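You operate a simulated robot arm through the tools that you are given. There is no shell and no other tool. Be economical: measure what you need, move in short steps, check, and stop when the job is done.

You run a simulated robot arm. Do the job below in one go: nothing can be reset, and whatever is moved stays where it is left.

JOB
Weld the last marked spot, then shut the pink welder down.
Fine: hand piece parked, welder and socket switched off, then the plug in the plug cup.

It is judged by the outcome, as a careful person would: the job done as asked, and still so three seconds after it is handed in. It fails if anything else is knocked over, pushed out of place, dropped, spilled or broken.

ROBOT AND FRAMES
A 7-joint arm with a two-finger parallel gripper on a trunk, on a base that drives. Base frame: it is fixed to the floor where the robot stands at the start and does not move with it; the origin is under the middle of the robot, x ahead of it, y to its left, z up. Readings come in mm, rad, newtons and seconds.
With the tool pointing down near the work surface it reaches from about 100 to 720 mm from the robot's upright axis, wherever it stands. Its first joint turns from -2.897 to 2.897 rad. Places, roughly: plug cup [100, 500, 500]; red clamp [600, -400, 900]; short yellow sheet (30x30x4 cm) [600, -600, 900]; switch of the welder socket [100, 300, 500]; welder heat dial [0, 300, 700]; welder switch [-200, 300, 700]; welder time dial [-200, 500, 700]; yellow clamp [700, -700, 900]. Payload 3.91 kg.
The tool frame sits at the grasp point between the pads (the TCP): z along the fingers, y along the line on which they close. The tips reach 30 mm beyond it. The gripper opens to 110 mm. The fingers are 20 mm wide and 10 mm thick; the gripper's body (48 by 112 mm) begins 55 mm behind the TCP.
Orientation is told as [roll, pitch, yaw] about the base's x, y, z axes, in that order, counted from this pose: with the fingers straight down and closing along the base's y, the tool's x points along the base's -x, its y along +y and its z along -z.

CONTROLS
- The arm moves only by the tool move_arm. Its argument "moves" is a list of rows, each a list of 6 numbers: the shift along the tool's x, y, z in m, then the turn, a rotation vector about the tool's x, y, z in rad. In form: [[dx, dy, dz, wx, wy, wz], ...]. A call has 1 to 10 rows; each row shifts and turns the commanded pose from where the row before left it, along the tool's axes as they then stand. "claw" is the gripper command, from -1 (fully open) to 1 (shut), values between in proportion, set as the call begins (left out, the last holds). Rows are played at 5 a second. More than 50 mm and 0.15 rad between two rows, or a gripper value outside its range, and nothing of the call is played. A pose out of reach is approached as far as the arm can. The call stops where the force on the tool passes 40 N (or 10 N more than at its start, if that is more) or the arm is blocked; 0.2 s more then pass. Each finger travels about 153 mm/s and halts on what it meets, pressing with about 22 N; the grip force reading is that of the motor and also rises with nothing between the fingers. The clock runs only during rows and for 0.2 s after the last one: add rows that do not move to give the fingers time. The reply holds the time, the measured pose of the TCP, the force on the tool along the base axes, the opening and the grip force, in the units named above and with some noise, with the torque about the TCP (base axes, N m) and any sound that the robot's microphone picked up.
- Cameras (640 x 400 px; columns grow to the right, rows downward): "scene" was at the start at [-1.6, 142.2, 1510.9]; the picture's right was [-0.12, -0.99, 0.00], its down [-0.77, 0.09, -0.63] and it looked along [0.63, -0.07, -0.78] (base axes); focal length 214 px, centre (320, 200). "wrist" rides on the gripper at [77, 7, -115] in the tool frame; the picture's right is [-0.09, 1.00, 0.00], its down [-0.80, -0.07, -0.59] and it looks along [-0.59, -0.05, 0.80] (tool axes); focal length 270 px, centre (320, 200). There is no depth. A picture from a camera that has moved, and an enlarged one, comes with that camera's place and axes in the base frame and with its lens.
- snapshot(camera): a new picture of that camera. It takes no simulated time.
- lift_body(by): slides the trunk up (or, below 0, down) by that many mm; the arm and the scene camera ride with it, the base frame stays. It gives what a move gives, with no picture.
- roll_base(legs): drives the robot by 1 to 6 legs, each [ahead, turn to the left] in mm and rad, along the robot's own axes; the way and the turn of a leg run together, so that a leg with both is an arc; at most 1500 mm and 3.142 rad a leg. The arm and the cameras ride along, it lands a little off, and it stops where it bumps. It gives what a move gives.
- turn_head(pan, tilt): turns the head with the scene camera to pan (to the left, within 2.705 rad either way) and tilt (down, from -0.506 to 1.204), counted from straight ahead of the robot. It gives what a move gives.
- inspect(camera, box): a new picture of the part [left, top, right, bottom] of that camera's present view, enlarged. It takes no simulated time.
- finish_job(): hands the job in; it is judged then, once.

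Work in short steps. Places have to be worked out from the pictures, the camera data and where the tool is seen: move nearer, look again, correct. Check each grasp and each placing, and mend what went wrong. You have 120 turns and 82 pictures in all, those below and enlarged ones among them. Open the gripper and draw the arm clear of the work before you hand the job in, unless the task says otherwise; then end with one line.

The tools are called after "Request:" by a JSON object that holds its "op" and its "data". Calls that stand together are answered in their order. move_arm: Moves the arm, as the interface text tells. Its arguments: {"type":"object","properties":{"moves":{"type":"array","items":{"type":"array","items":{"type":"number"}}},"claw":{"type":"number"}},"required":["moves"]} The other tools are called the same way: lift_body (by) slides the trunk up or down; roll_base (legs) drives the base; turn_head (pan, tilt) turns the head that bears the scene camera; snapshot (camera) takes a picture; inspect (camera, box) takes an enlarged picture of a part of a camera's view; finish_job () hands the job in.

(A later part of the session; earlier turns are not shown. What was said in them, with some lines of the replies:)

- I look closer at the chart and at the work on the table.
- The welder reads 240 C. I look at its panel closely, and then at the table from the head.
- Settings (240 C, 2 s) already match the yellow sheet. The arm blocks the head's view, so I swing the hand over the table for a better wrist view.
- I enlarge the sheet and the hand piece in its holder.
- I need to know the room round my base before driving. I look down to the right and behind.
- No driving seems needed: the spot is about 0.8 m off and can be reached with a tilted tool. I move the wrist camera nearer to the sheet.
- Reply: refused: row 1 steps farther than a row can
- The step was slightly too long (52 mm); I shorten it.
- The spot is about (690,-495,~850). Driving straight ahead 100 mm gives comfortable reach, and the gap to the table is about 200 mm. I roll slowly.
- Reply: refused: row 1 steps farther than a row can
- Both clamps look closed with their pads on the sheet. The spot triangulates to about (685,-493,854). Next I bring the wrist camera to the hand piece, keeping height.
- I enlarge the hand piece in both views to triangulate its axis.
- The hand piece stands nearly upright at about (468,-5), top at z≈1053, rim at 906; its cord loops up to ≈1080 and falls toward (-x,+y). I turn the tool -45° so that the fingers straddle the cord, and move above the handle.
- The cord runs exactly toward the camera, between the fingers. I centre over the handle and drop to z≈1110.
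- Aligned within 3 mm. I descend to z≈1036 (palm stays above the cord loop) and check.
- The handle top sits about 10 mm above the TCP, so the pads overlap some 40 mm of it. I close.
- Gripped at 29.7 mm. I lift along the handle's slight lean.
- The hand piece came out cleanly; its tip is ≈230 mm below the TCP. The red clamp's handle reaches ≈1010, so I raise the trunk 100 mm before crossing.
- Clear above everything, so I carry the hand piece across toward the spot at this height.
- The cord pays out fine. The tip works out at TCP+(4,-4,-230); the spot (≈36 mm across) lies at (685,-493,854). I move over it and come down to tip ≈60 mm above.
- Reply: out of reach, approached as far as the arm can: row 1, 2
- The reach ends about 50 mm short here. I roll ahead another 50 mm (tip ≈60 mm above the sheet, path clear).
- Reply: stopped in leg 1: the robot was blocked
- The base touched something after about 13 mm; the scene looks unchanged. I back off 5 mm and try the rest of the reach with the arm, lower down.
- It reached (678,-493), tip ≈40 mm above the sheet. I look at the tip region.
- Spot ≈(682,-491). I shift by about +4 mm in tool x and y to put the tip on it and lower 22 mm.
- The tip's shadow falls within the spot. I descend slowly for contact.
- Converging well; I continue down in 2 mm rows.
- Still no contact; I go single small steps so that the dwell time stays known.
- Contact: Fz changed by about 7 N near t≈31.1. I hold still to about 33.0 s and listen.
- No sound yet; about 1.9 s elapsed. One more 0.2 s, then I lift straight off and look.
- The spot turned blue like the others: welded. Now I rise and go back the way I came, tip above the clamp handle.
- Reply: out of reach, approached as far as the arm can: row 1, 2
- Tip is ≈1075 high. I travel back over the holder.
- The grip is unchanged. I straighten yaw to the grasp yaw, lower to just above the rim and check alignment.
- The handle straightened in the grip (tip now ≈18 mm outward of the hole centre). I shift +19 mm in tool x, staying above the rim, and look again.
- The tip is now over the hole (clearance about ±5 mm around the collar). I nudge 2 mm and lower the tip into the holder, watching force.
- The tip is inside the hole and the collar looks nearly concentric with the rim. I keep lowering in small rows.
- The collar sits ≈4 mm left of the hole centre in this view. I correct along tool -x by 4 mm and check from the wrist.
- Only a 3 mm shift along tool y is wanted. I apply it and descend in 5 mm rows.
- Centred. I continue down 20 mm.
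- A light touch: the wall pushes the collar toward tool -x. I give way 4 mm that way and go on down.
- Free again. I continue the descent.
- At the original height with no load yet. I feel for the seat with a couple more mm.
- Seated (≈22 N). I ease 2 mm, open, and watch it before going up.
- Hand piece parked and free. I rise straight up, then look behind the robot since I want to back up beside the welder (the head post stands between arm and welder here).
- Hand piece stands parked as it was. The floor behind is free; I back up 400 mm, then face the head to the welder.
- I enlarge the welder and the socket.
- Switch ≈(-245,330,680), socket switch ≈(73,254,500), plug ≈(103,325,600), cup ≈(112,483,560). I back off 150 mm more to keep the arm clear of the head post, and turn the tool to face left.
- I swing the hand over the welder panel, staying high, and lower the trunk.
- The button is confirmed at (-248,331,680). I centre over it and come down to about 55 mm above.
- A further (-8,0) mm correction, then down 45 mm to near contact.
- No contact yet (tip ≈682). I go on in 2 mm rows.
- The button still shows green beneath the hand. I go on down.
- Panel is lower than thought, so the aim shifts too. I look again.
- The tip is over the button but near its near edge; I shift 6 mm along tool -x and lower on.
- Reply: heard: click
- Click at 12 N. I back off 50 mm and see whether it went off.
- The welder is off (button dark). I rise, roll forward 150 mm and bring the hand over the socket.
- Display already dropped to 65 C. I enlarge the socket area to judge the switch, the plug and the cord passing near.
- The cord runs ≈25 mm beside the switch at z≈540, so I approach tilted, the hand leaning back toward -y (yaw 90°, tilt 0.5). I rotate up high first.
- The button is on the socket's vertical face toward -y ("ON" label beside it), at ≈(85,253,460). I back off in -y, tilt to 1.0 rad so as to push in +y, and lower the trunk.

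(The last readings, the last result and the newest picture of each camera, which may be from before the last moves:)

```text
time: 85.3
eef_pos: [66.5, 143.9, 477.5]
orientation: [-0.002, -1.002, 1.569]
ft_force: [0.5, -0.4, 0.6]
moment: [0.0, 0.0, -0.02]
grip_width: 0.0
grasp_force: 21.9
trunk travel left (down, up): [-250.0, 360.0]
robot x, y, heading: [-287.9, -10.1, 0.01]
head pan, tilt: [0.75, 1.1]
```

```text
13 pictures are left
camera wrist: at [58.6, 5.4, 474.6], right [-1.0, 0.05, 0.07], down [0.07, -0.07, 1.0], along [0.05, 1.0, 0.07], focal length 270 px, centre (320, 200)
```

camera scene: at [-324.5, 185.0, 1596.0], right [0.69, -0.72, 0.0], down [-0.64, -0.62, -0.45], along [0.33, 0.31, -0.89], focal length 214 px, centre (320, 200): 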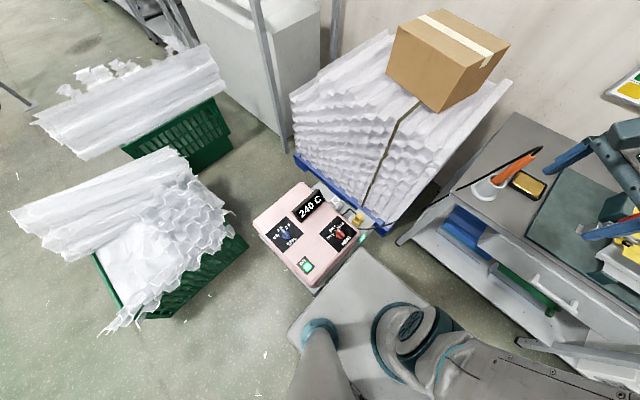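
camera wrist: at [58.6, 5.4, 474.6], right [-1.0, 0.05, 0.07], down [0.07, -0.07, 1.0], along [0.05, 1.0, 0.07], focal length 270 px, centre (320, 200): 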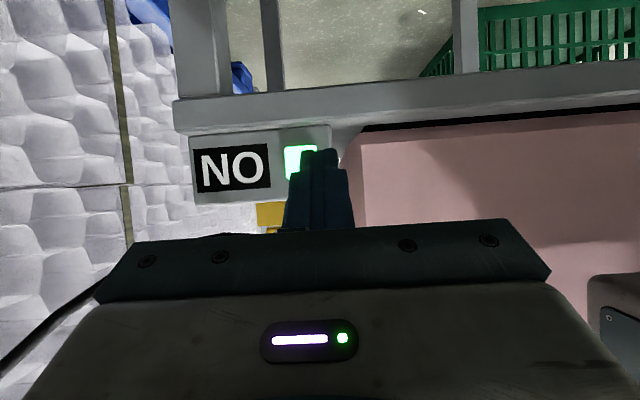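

Now the switch shows clearly at (87,254,456). I approach to about 30 mm before it.

Request:
{"op": "move_arm", "data": {"moves": [[-0.0084, -0.0102, 0.0237, 0, 0, 0], [-0.0084, -0.0102, 0.0237, 0, 0, 0], [0, 0, 0, 0, 0, 0]]}}

Request:
{"op": "inspect", "data": {"camera": "wrist", "box": [220, 80, 420, 240]}}

```text
time: 86.2
eef_pos: [88.0, 191.8, 464.9]
orientation: [-0.001, -1.002, 1.57]
ft_force: [-0.7, 0.0, 0.1]
moment: [0.0, 0.01, 0.06]
grip_width: 0.1
grasp_force: 22.0
trunk travel left (down, up): [-250.0, 360.0]
robot x, y, heading: [-286.8, -10.8, 0.017]
head pan, tilt: [0.75, 1.1]
```

```text
2.50 times, centred on (320, 160) of wrist
camera zoom: at [78.8, 54.3, 462.5], right [-1.0, 0.05, 0.07], down [0.07, -0.07, 1.0], along [0.05, 1.0, 0.06], focal length 676 px, centre (320, 300)
```

zoom: 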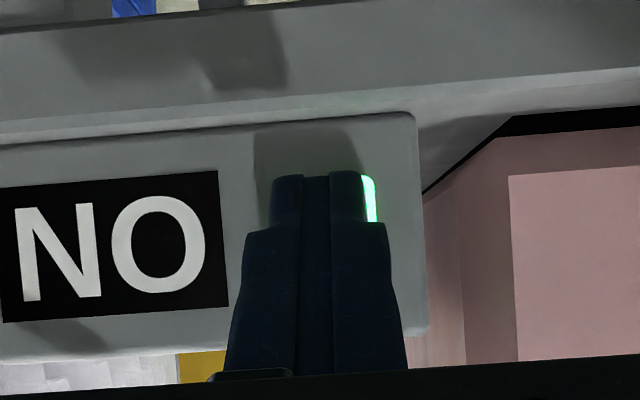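

Aligned over the button. I push in +y.

Request:
{"op": "move_arm", "data": {"moves": [[-0.0054, 0, 0.0084, 0, 0, 0], [-0.0054, 0, 0.0084, 0, 0, 0], [-0.0016, 0, 0.0025, 0, 0, 0]]}}

Request:
{"op": "move_arm", "data": {"moves": [[-0.0011, 0, 0.0017, 0, 0, 0], [-0.0011, 0, 0.0017, 0, 0, 0], [-0.0011, 0, 0.0017, 0, 0, 0]]}}

```text
time: 87.0
eef_pos: [88.4, 215.5, 466.2]
orientation: [0.005, -1.001, 1.566]
ft_force: [-1.1, -1.0, 0.2]
moment: [0.03, 0.03, 0.01]
grip_width: 0.0
grasp_force: 22.0
trunk travel left (down, up): [-250.0, 360.0]
robot x, y, heading: [-284.1, -9.5, 0.013]
head pan, tilt: [0.75, 1.1]
```

```text
time: 87.8
eef_pos: [87.5, 221.4, 465.9]
orientation: [-0.001, -0.999, 1.57]
ft_force: [0.0, -0.4, 0.7]
moment: [-0.04, 0.03, 0.0]
grip_width: 0.3
grasp_force: 22.0
trunk travel left (down, up): [-250.0, 360.0]
robot x, y, heading: [-288.7, -6.1, 0.017]
head pan, tilt: [0.75, 1.1]
```

Request:
{"op": "move_arm", "data": {"moves": [[-0.0011, 0, 0.0017, 0, 0, 0], [-0.0011, 0, 0.0017, 0, 0, 0], [-0.0011, 0, 0.0017, 0, 0, 0]]}}

```text
time: 88.5
eef_pos: [88.3, 225.8, 466.0]
orientation: [0.002, -0.998, 1.566]
ft_force: [-2.0, -15.6, 4.0]
moment: [0.0, 0.1, 0.11]
grip_width: 0.2
grasp_force: 22.6
trunk travel left (down, up): [-250.0, 360.0]
robot x, y, heading: [-287.3, -7.7, 0.008]
head pan, tilt: [0.75, 1.1]
heard: click
```

Click at 16 N. I withdraw along -y and check that the light is out.

Request:
{"op": "move_arm", "data": {"moves": [[0.0108, 0, -0.0168, 0, 0, 0], [0.0216, 0, -0.0336, 0, 0, 0], [0.0216, 0, -0.0336, 0, 0, 0]]}}

Request:
{"op": "snapshot", "data": {"camera": "wrist"}}

```text
time: 89.3
eef_pos: [84.1, 123.7, 466.3]
orientation: [0.0, -1.002, 1.572]
ft_force: [-0.4, -0.1, -0.3]
moment: [-0.03, 0.02, 0.04]
grip_width: 0.1
grasp_force: 21.9
trunk travel left (down, up): [-250.0, 360.0]
robot x, y, heading: [-286.0, -10.6, 0.012]
head pan, tilt: [0.75, 1.1]
```

```text
11 pictures are left
camera wrist: at [75.5, -12.5, 464.3], right [-1.0, 0.05, 0.07], down [0.07, -0.07, 1.0], along [0.05, 1.0, 0.06], focal length 270 px, centre (320, 200)
```

wrist: 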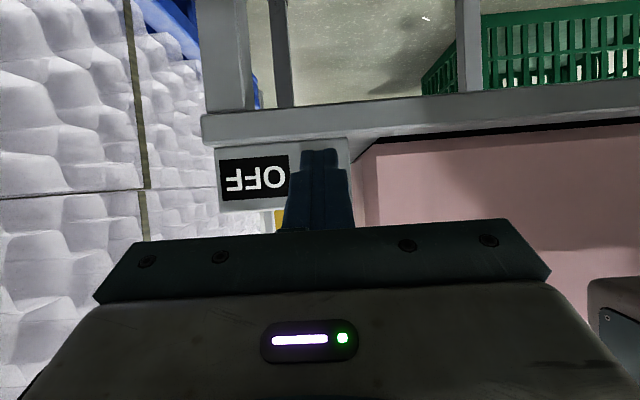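

Socket is OFF. Now the plug: I raise the trunk, bring the tool upright (yaw 90°, so the fingers close along x, clear of both cords), and look at the plug from above.

Request:
{"op": "lift_body", "data": {"by": 230}}

Request:
{"op": "move_arm", "data": {"moves": [[0, 0, 0, 0, 0.125, 0], [0, 0, 0, 0, 0.125, 0], [0, 0, 0, 0, 0.125, 0], [0, 0, 0, 0, 0.125, 0], [0, 0, 0, 0, 0.125, 0], [0, 0, 0, 0, 0.125, 0], [0, 0, 0, 0, 0.125, 0], [0, 0, 0, 0, 0.125, 0]], "claw": -0.3}}

Request:
{"op": "move_arm", "data": {"moves": [[-0.0453, -0.013, 0, 0, 0, 0], [-0.0453, -0.013, 0, 0, 0, 0], [-0.0453, -0.013, 0, 0, 0, 0]]}}

Request:
{"op": "snapshot", "data": {"camera": "wrist"}}

```text
time: 91.8
eef_pos: [82.6, 124.7, 698.1]
orientation: [0.0, -1.0, 1.57]
ft_force: [0.0, -0.5, 0.4]
moment: [-0.01, 0.0, -0.02]
grip_width: 0.0
grasp_force: 22.2
trunk travel left (down, up): [-480.0, 130.0]
robot x, y, heading: [-286.1, -7.6, 0.014]
head pan, tilt: [0.75, 1.1]
```

```text
time: 93.6
eef_pos: [83.7, 126.0, 697.3]
orientation: [-0.001, 0.0, 1.569]
ft_force: [0.3, 0.7, 0.0]
moment: [0.01, 0.0, -0.01]
grip_width: 71.5
grasp_force: 0.0
trunk travel left (down, up): [-480.0, 130.0]
robot x, y, heading: [-283.5, -10.5, 0.007]
head pan, tilt: [0.75, 1.1]
```

```text
time: 94.4
eef_pos: [122.0, 262.5, 697.9]
orientation: [-0.001, -0.002, 1.569]
ft_force: [0.3, -0.5, 1.3]
moment: [-0.01, 0.02, 0.05]
grip_width: 71.3
grasp_force: 0.0
trunk travel left (down, up): [-480.0, 130.0]
robot x, y, heading: [-283.8, -6.0, 0.014]
head pan, tilt: [0.75, 1.1]
```

```text
10 pictures are left
camera wrist: at [114.3, 186.2, 813.0], right [-1.0, 0.09, 0.0], down [0.07, 0.8, 0.6], along [0.05, 0.59, -0.8], focal length 270 px, centre (320, 200)
```

wrist: 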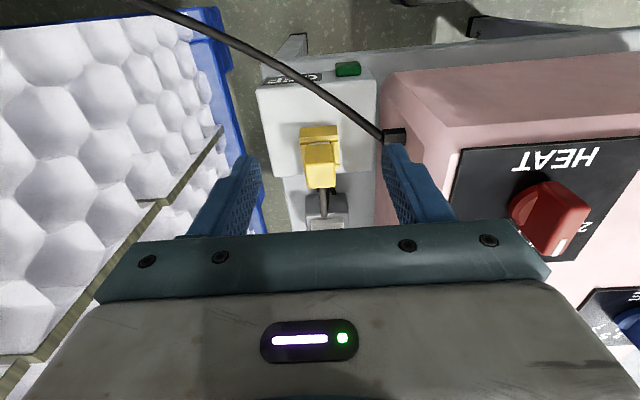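

I enlarge the plug to see its shape and height.

Request:
{"op": "inspect", "data": {"camera": "wrist", "box": [260, 100, 380, 230]}}

```text
3.08 times, centred on (320, 165) of wrist
camera zoom: at [114.3, 186.2, 813.0], right [-1.0, 0.09, 0.0], down [0.07, 0.8, 0.6], along [0.05, 0.59, -0.8], focal length 832 px, centre (320, 308)
```

zoom: 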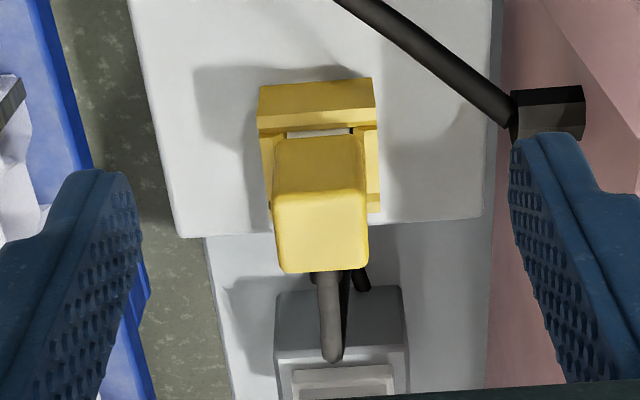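

Plug block: centre ≈(126,344), top ≈557, 33 mm wide. I go above it and down to z≈538 with the fingers on its ±x sides.

Request:
{"op": "move_arm", "data": {"moves": [[-0.041, -0.002, 0, 0, 0, 0], [-0.0405, -0.002, 0, 0, 0, 0], [0, 0, 0.045, 0, 0, 0], [0, 0, 0.045, 0, 0, 0], [0, 0, 0.04, 0, 0, 0], [0, 0, 0.015, 0, 0, 0], [0, 0, 0.014, 0, 0, 0]]}}

Request:
{"op": "inspect", "data": {"camera": "wrist", "box": [200, 60, 440, 260]}}

```text
time: 96.0
eef_pos: [127.1, 345.0, 536.6]
orientation: [0.0, -0.001, 1.569]
ft_force: [0.3, -0.2, 0.2]
moment: [-0.03, 0.0, 0.01]
grip_width: 71.2
grasp_force: 0.0
trunk travel left (down, up): [-480.0, 130.0]
robot x, y, heading: [-283.1, -9.2, 0.012]
head pan, tilt: [0.75, 1.1]
```

```text
2.00 times, centred on (320, 160) of wrist
camera zoom: at [119.1, 267.3, 652.0], right [-1.0, 0.09, 0.0], down [0.07, 0.8, 0.6], along [0.05, 0.59, -0.8], focal length 541 px, centre (320, 280)
```

zoom: 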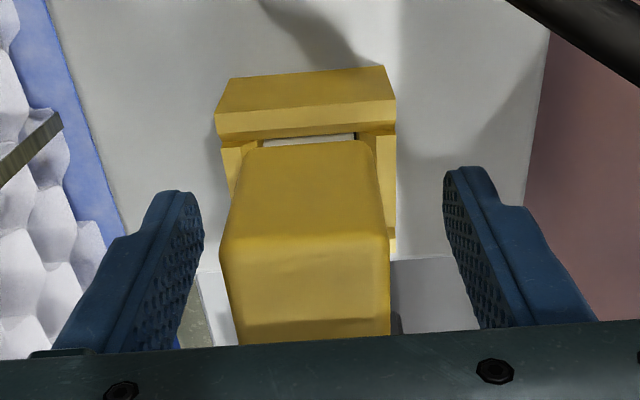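

Plug is between the fingers, about 3 mm toward +x; I centre on it and close.

Request:
{"op": "move_arm", "data": {"moves": [[0, -0.003, 0, 0, 0, 0], [0, 0, 0, 0, 0, 0], [0, 0, 0, 0, 0, 0], [0, 0, 0, 0, 0, 0]], "claw": 1}}

```text
time: 97.0
eef_pos: [127.2, 345.1, 537.3]
orientation: [0.003, 0.001, 1.569]
ft_force: [-8.5, 1.3, -6.3]
moment: [1.01, -0.48, -1.2]
grip_width: 45.1
grasp_force: 44.9
trunk travel left (down, up): [-480.0, 130.0]
robot x, y, heading: [-286.8, -5.3, 0.014]
head pan, tilt: [0.75, 1.1]
```

The 45 mm width suggests the tips caught the socket frame, not the plug. I open, rise 14 mm and close again.

Request:
{"op": "move_arm", "data": {"moves": [[0, 0, 0, 0, 0, 0], [0, 0, 0, 0, 0, 0], [0, 0, -0.014, 0, 0, 0], [0, 0, 0, 0, 0, 0]], "claw": -0.2}}

Request:
{"op": "move_arm", "data": {"moves": [[0, 0, 0, 0, 0, 0], [0, 0, 0, 0, 0, 0], [0, 0, 0, 0, 0, 0]], "claw": 1}}

Request:
{"op": "inspect", "data": {"camera": "wrist", "box": [200, 60, 440, 260]}}

```text
time: 98.0
eef_pos: [129.2, 344.3, 553.1]
orientation: [0.001, -0.001, 1.57]
ft_force: [-0.4, -0.4, 1.5]
moment: [-0.02, -0.03, 0.02]
grip_width: 65.7
grasp_force: 0.0
trunk travel left (down, up): [-480.0, 130.0]
robot x, y, heading: [-284.1, -8.8, 0.01]
head pan, tilt: [0.75, 1.1]
```

```text
time: 98.8
eef_pos: [129.2, 344.4, 551.1]
orientation: [-0.002, -0.001, 1.569]
ft_force: [-0.3, -0.1, 2.0]
moment: [0.01, -0.04, -0.06]
grip_width: 31.6
grasp_force: 22.2
trunk travel left (down, up): [-480.0, 130.0]
robot x, y, heading: [-283.6, -7.3, 0.012]
head pan, tilt: [0.75, 1.1]
```

```text
2.00 times, centred on (320, 160) of wrist
camera zoom: at [121.7, 267.1, 666.3], right [-1.0, 0.09, 0.0], down [0.07, 0.8, 0.6], along [0.05, 0.59, -0.8], focal length 541 px, centre (320, 280)
```

zoom: 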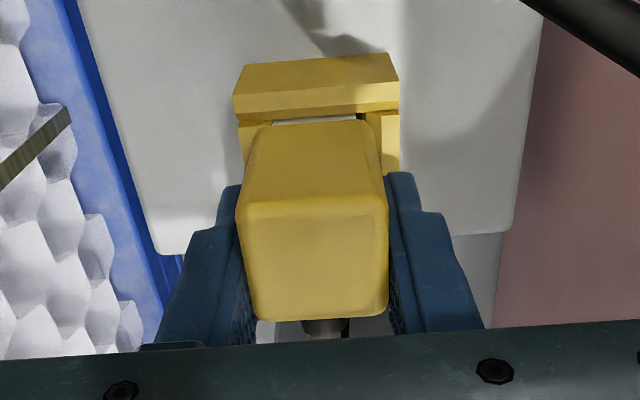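

Now it holds the plug itself (31.6 mm). I pull straight up.

Request:
{"op": "move_arm", "data": {"moves": [[0, 0, -0.006, 0, 0, 0], [0, 0, -0.01, 0, 0, 0], [0, 0, -0.02, 0, 0, 0], [0, 0, -0.03, 0, 0, 0], [0, 0, -0.03, 0, 0, 0]]}}

```text
time: 100.0
eef_pos: [128.6, 342.6, 646.7]
orientation: [0.001, -0.003, 1.568]
ft_force: [0.3, -0.2, -1.1]
moment: [0.02, -0.01, 0.03]
grip_width: 31.6
grasp_force: 22.7
trunk travel left (down, up): [-480.0, 130.0]
robot x, y, heading: [-283.3, -9.4, 0.01]
head pan, tilt: [0.75, 1.1]
```

Held (width unchanged). I look from the head for the plug and the cup.

Request:
{"op": "snapshot", "data": {"camera": "scene"}}

```text
6 pictures are left
camera scene: at [-319.8, 184.9, 1475.9], right [0.69, -0.72, 0.0], down [-0.64, -0.62, -0.45], along [0.33, 0.31, -0.89], focal length 214 px, centre (320, 200)
```

scene: 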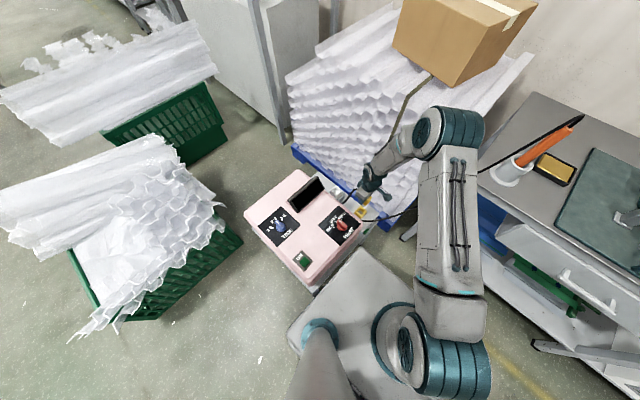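

Cup centre estimate ≈(128,490), rim ≈495. I rise a little and go above it, where the wrist camera can see it beyond the plug.

Request:
{"op": "move_arm", "data": {"moves": [[0, 0, -0.035, 0, 0, 0], [-0.049, 0, 0, 0, 0, 0], [-0.049, 0, 0, 0, 0, 0], [-0.048, 0, 0, 0, 0, 0], [0, 0, 0, 0, 0, 0]]}}

Request:
{"op": "inspect", "data": {"camera": "wrist", "box": [220, 20, 420, 220]}}

```text
time: 101.2
eef_pos: [130.5, 487.4, 682.5]
orientation: [0.001, -0.001, 1.569]
ft_force: [0.8, -0.2, -0.9]
moment: [0.05, 0.01, -0.03]
grip_width: 31.7
grasp_force: 21.8
trunk travel left (down, up): [-480.0, 130.0]
robot x, y, heading: [-284.8, -7.8, 0.008]
head pan, tilt: [0.75, 1.1]
```

```text
2.00 times, centred on (320, 120) of wrist
camera zoom: at [122.1, 410.8, 797.2], right [-1.0, 0.09, 0.0], down [0.07, 0.8, 0.6], along [0.05, 0.59, -0.8], focal length 541 px, centre (320, 360)
```

zoom: 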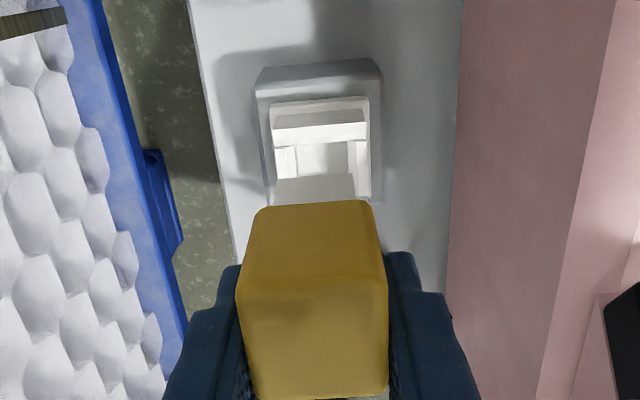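

Cup rim centre at ≈(129.5,493,495); the plug's bottom is ≈87 mm below the TCP. I correct by (-2.5,+5.5) mm and lower to just above the rim.

Request:
{"op": "move_arm", "data": {"moves": [[-0.0055, 0.0025, 0, 0, 0, 0], [0, 0, 0.04, 0, 0, 0], [0, 0, 0.03, 0, 0, 0], [0, 0, 0.01, 0, 0, 0], [0, 0, 0, 0, 0, 0]]}}

Request:
{"op": "inspect", "data": {"camera": "wrist", "box": [220, 20, 420, 220]}}

```text
time: 102.4
eef_pos: [127.8, 493.0, 603.8]
orientation: [0.0, -0.001, 1.569]
ft_force: [-0.4, 0.3, -1.1]
moment: [0.01, 0.0, -0.01]
grip_width: 31.4
grasp_force: 22.4
trunk travel left (down, up): [-480.0, 130.0]
robot x, y, heading: [-283.9, -9.3, 0.015]
head pan, tilt: [0.75, 1.1]
```

```text
2.00 times, centred on (320, 120) of wrist
camera zoom: at [120.6, 416.5, 718.4], right [-1.0, 0.09, 0.0], down [0.07, 0.8, 0.6], along [0.05, 0.59, -0.8], focal length 541 px, centre (320, 360)
```

zoom: 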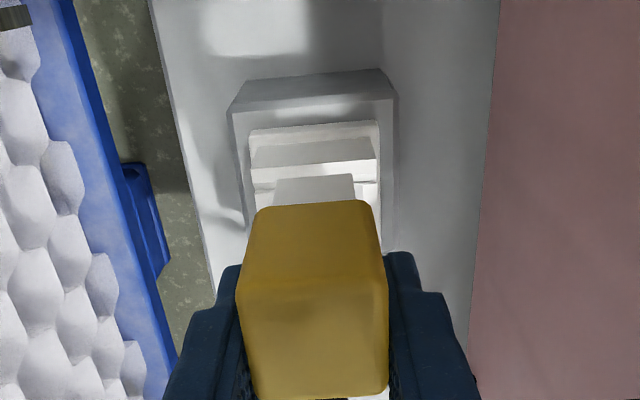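

Centred laterally, with margin in y. I lower into the cup in 6 mm rows.

Request:
{"op": "move_arm", "data": {"moves": [[0, 0, 0.006, 0, 0, 0], [0, 0, 0.006, 0, 0, 0], [0, 0, 0.006, 0, 0, 0], [0, 0, 0.006, 0, 0, 0], [0, 0, 0.006, 0, 0, 0]]}}

Request:
{"op": "move_arm", "data": {"moves": [[0, 0, 0.004, 0, 0, 0], [0, 0, 0.004, 0, 0, 0], [0, 0, 0.004, 0, 0, 0]]}}

```text
time: 103.6
eef_pos: [129.1, 497.1, 575.5]
orientation: [-0.003, -0.005, 1.569]
ft_force: [2.6, 5.2, 16.8]
moment: [0.03, -0.1, 0.02]
grip_width: 31.7
grasp_force: 21.9
trunk travel left (down, up): [-480.0, 130.0]
robot x, y, heading: [-289.7, -2.9, 0.008]
head pan, tilt: [0.75, 1.1]
```

```text
time: 104.4
eef_pos: [127.9, 493.9, 563.5]
orientation: [-0.001, -0.002, 1.57]
ft_force: [0.6, 1.2, 18.7]
moment: [-0.23, 0.01, 0.0]
grip_width: 32.0
grasp_force: 21.7
trunk travel left (down, up): [-480.0, 130.0]
robot x, y, heading: [-287.2, -8.8, 0.01]
head pan, tilt: [0.75, 1.1]
```

Contact of about 18 N with the motion continuing; I look before going further.

Request:
{"op": "inspect", "data": {"camera": "wrist", "box": [220, 20, 420, 220]}}

```text
2.00 times, centred on (320, 120) of wrist
camera zoom: at [119.2, 416.8, 676.8], right [-1.0, 0.09, 0.0], down [0.07, 0.8, 0.6], along [0.05, 0.59, -0.8], focal length 541 px, centre (320, 360)
```

zoom: 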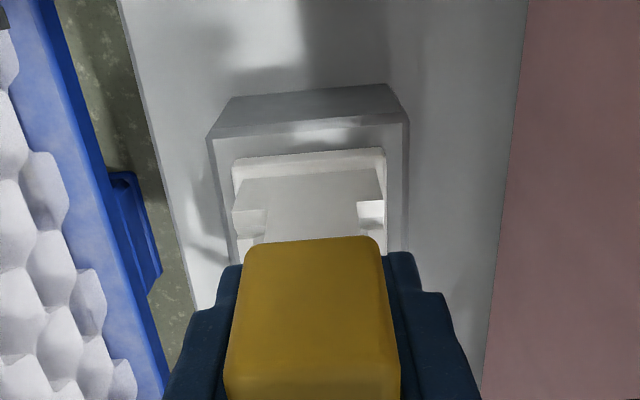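

The plug is resting on the cup's thick near wall (≈21 mm, like the socket's frame); the pocket lies ≈10 mm farther in +y. I rise 10 mm, shift +10.5 mm in y, and lower gently.

Request:
{"op": "move_arm", "data": {"moves": [[0, 0, -0.01, 0, 0, 0], [-0.0105, 0, 0, 0, 0, 0], [0, 0, 0, 0, 0, 0], [0, 0, 0.004, 0, 0, 0], [0, 0, 0.004, 0, 0, 0], [0, 0, 0.003, 0, 0, 0]]}}

```text
time: 105.8
eef_pos: [126.9, 504.7, 560.2]
orientation: [0.002, -0.001, 1.57]
ft_force: [0.3, -0.3, -0.7]
moment: [0.02, 0.0, 0.04]
grip_width: 31.6
grasp_force: 21.7
trunk travel left (down, up): [-480.0, 130.0]
robot x, y, heading: [-289.5, -8.4, 0.008]
head pan, tilt: [0.75, 1.1]
```

No contact now, so the plug is clear of the wall. I continue down.

Request:
{"op": "move_arm", "data": {"moves": [[0, 0, 0.003, 0, 0, 0], [0, 0, 0.003, 0, 0, 0], [0, 0, 0.003, 0, 0, 0]]}}

```text
time: 106.6
eef_pos: [128.3, 507.2, 553.0]
orientation: [-0.002, -0.005, 1.571]
ft_force: [3.5, 11.1, 10.1]
moment: [0.31, 0.1, -0.11]
grip_width: 32.0
grasp_force: 22.2
trunk travel left (down, up): [-480.0, 130.0]
robot x, y, heading: [-287.2, -9.5, 0.014]
head pan, tilt: [0.75, 1.1]
```

The near edge still pushes it toward +y. I ease up 5 mm, shift +4 mm in y and +1 in x, and lower again.

Request:
{"op": "move_arm", "data": {"moves": [[0, 0, -0.006, 0, 0, 0], [-0.004, -0.001, 0, 0, 0, 0], [0, 0, 0.004, 0, 0, 0], [0, 0, 0.003, 0, 0, 0]]}}

```text
time: 107.6
eef_pos: [128.1, 507.8, 552.4]
orientation: [0.001, 0.001, 1.57]
ft_force: [-3.4, -13.5, 16.6]
moment: [-0.29, 0.19, -0.1]
grip_width: 31.7
grasp_force: 22.3
trunk travel left (down, up): [-480.0, 130.0]
robot x, y, heading: [-285.1, -9.9, 0.01]
head pan, tilt: [0.75, 1.1]
```

Now the far edge pushes back, so the fit lies midway. I ease up and set y 2 mm back.

Request:
{"op": "move_arm", "data": {"moves": [[0, 0, -0.005, 0, 0, 0], [0.002, 0.0005, 0, 0, 0, 0], [0, 0, 0.003, 0, 0, 0], [0, 0, 0.003, 0, 0, 0]]}}

```text
time: 108.6
eef_pos: [128.8, 507.2, 552.0]
orientation: [0.0, -0.002, 1.569]
ft_force: [-1.7, -11.9, 18.0]
moment: [-0.58, 0.42, -0.05]
grip_width: 31.6
grasp_force: 22.2
trunk travel left (down, up): [-480.0, 130.0]
robot x, y, heading: [-287.7, -10.0, 0.014]
head pan, tilt: [0.75, 1.1]
```

Still pushed toward -y, so another 2 mm back.

Request:
{"op": "move_arm", "data": {"moves": [[0, 0, -0.005, 0, 0, 0], [0.002, 0, 0, 0, 0, 0], [0, 0, 0.003, 0, 0, 0], [0, 0, 0.003, 0, 0, 0]]}}

```text
time: 109.6
eef_pos: [128.7, 505.1, 553.1]
orientation: [-0.003, -0.004, 1.567]
ft_force: [-3.0, -7.0, 24.1]
moment: [-0.43, 0.49, 0.12]
grip_width: 31.5
grasp_force: 21.6
trunk travel left (down, up): [-480.0, 130.0]
robot x, y, heading: [-286.0, -7.6, 0.004]
head pan, tilt: [0.75, 1.1]
```

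Vertical force dominates now; it may be on the seat already. I take a look.

Request:
{"op": "inspect", "data": {"camera": "wrist", "box": [220, 20, 420, 220]}}

```text
2.00 times, centred on (320, 120) of wrist
camera zoom: at [119.9, 428.1, 666.3], right [-1.0, 0.09, 0.0], down [0.07, 0.8, 0.6], along [0.05, 0.6, -0.8], focal length 541 px, centre (320, 360)
```

zoom: 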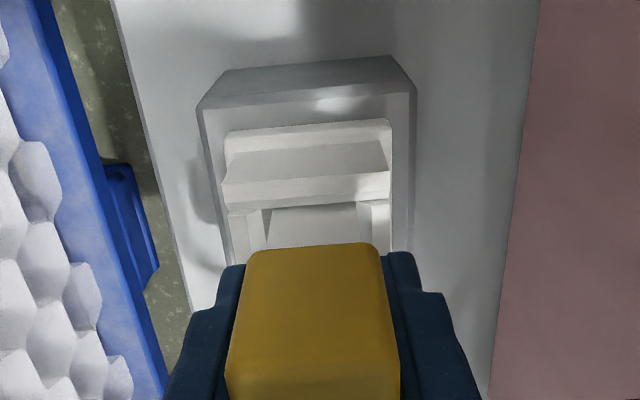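

The plug's base is right at the pocket mouth (z≈495), nearly aligned. I relax the pressure and probe: a small sweep toward -y under light load, then read the force.

Request:
{"op": "move_arm", "data": {"moves": [[0, 0, -0.0015, 0, 0, 0], [0.0008, 0, 0, 0, 0, 0], [0.0008, 0, 0.0005, 0, 0, 0]]}}

```text
time: 110.4
eef_pos: [129.0, 505.2, 552.2]
orientation: [-0.002, -0.008, 1.569]
ft_force: [1.6, 5.4, 26.9]
moment: [-0.08, 0.47, 0.0]
grip_width: 31.7
grasp_force: 21.8
trunk travel left (down, up): [-480.0, 130.0]
robot x, y, heading: [-286.4, -6.8, 0.011]
head pan, tilt: [0.75, 1.1]
```

y is now constrained both ways (well placed), and the torque about y shows the -x edge resting on the side wall. I ease up, shift +2.5 mm in x, and lower.

Request:
{"op": "move_arm", "data": {"moves": [[0, 0, -0.005, 0, 0, 0], [-0.001, -0.0025, 0, 0, 0, 0], [0, 0, 0.003, 0, 0, 0], [0, 0, 0.003, 0, 0, 0]]}}

```text
time: 111.4
eef_pos: [128.6, 504.9, 551.6]
orientation: [0.001, -0.001, 1.57]
ft_force: [-14.9, -3.9, 29.6]
moment: [-0.4, 0.38, -0.06]
grip_width: 31.5
grasp_force: 21.5
trunk travel left (down, up): [-480.0, 130.0]
robot x, y, heading: [-280.1, -8.4, 0.013]
head pan, tilt: [0.75, 1.1]
```

Now x is held too: the plug is captured by the pocket on all sides and stands on the floor of it. I relax the sideways load, open the fingers, and rise straight up.

Request:
{"op": "move_arm", "data": {"moves": [[0, 0.0018, -0.001, 0, 0, 0], [0, 0, -0.0005, 0, 0, 0]]}}

Request:
{"op": "move_arm", "data": {"moves": [[0, 0, 0, 0, 0, 0], [0, 0, 0, 0, 0, 0], [0, 0, 0, 0, 0, 0]], "claw": -0.3}}

Request:
{"op": "move_arm", "data": {"moves": [[0, 0, -0.04, 0, 0, 0], [0, 0, -0.04, 0, 0, 0], [0.02, 0, -0.04, 0, 0, 0], [0.04, 0, -0.02, 0, 0, 0], [0.04, 0, 0, 0, 0, 0]]}}

Request:
{"op": "inspect", "data": {"camera": "wrist", "box": [240, 100, 400, 230]}}

```text
time: 112.0
eef_pos: [127.8, 503.9, 552.6]
orientation: [-0.002, -0.004, 1.569]
ft_force: [-9.5, -0.6, 26.4]
moment: [-0.26, 0.76, -0.09]
grip_width: 31.7
grasp_force: 22.0
trunk travel left (down, up): [-480.0, 130.0]
robot x, y, heading: [-286.0, -7.0, 0.014]
head pan, tilt: [0.75, 1.1]
```

```text
time: 112.8
eef_pos: [128.1, 503.9, 548.9]
orientation: [0.003, -0.001, 1.569]
ft_force: [-0.3, -0.2, 0.1]
moment: [0.03, -0.02, -0.03]
grip_width: 71.5
grasp_force: 0.0
trunk travel left (down, up): [-480.0, 130.0]
robot x, y, heading: [-286.4, -11.0, 0.01]
head pan, tilt: [0.75, 1.1]
```

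```text
time: 114.0
eef_pos: [126.8, 401.2, 687.4]
orientation: [0.002, -0.003, 1.568]
ft_force: [-0.9, 0.5, -0.1]
moment: [0.0, -0.02, 0.04]
grip_width: 71.6
grasp_force: 0.1
trunk travel left (down, up): [-480.0, 130.0]
robot x, y, heading: [-286.5, -8.1, 0.008]
head pan, tilt: [0.75, 1.1]
```

```text
3.08 times, centred on (320, 165) of wrist
camera zoom: at [118.5, 323.9, 801.9], right [-1.0, 0.09, 0.0], down [0.07, 0.8, 0.6], along [0.05, 0.59, -0.8], focal length 832 px, centre (320, 308)
```

zoom: 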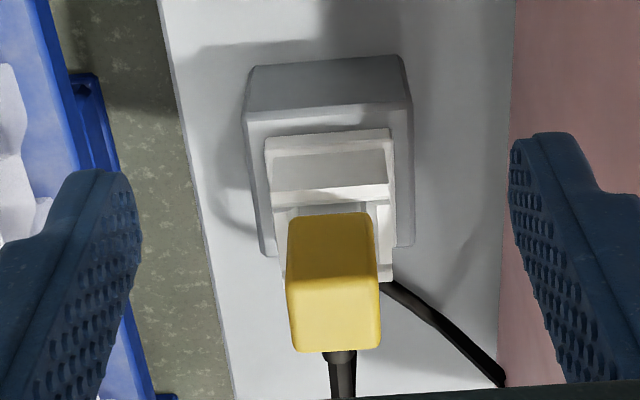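

The plug stands upright in the cup, its white base sunk out of sight, exposed just as it was in the socket. I draw the arm clear upward and toward the robot, then take a last look.

Request:
{"op": "move_arm", "data": {"moves": [[0, 0, -0.045, 0, 0, 0], [0, 0, -0.045, 0, 0, 0], [0, 0, -0.045, 0, 0, 0], [0, 0, -0.045, 0, 0, 0], [0.045, 0, 0, 0, 0, 0], [0.045, 0, 0, 0, 0, 0], [0.045, 0, 0, 0, 0, 0], [0.045, 0, 0, 0, 0, 0], [0.045, 0, 0, 0, 0, 0], [0.045, 0, 0, 0, 0, 0]], "claw": -1}}

Request:
{"op": "snapshot", "data": {"camera": "scene"}}

```text
time: 116.2
eef_pos: [126.3, 134.0, 872.8]
orientation: [0.0, -0.002, 1.57]
ft_force: [-0.2, 0.0, 0.2]
moment: [0.0, -0.03, -0.02]
grip_width: 110.1
grasp_force: 0.2
trunk travel left (down, up): [-480.0, 130.0]
robot x, y, heading: [-284.4, -8.6, 0.009]
head pan, tilt: [0.75, 1.1]
```

```text
0 pictures are left
camera scene: at [-319.8, 184.4, 1476.0], right [0.69, -0.72, 0.0], down [-0.64, -0.61, -0.45], along [0.33, 0.31, -0.89], focal length 214 px, centre (320, 200)
```

scene: 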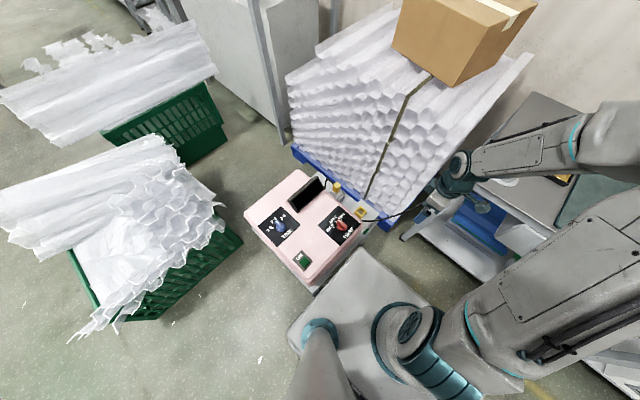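

The plug stands in its cup, the welder display is dark, and the arm is clear. I hand the job in.

Request:
{"op": "finish_job", "data": {}}

```text
The job is handed in.
```

The last marked spot is welded at 240 C for about 2 s and has turned blue like the other three. The hand piece is back in its holder, the welder and its socket are switched off, and the plug is in the plug cup. While driving up to the table the base touched something lightly and stopped, but nothing looked moved afterwards.
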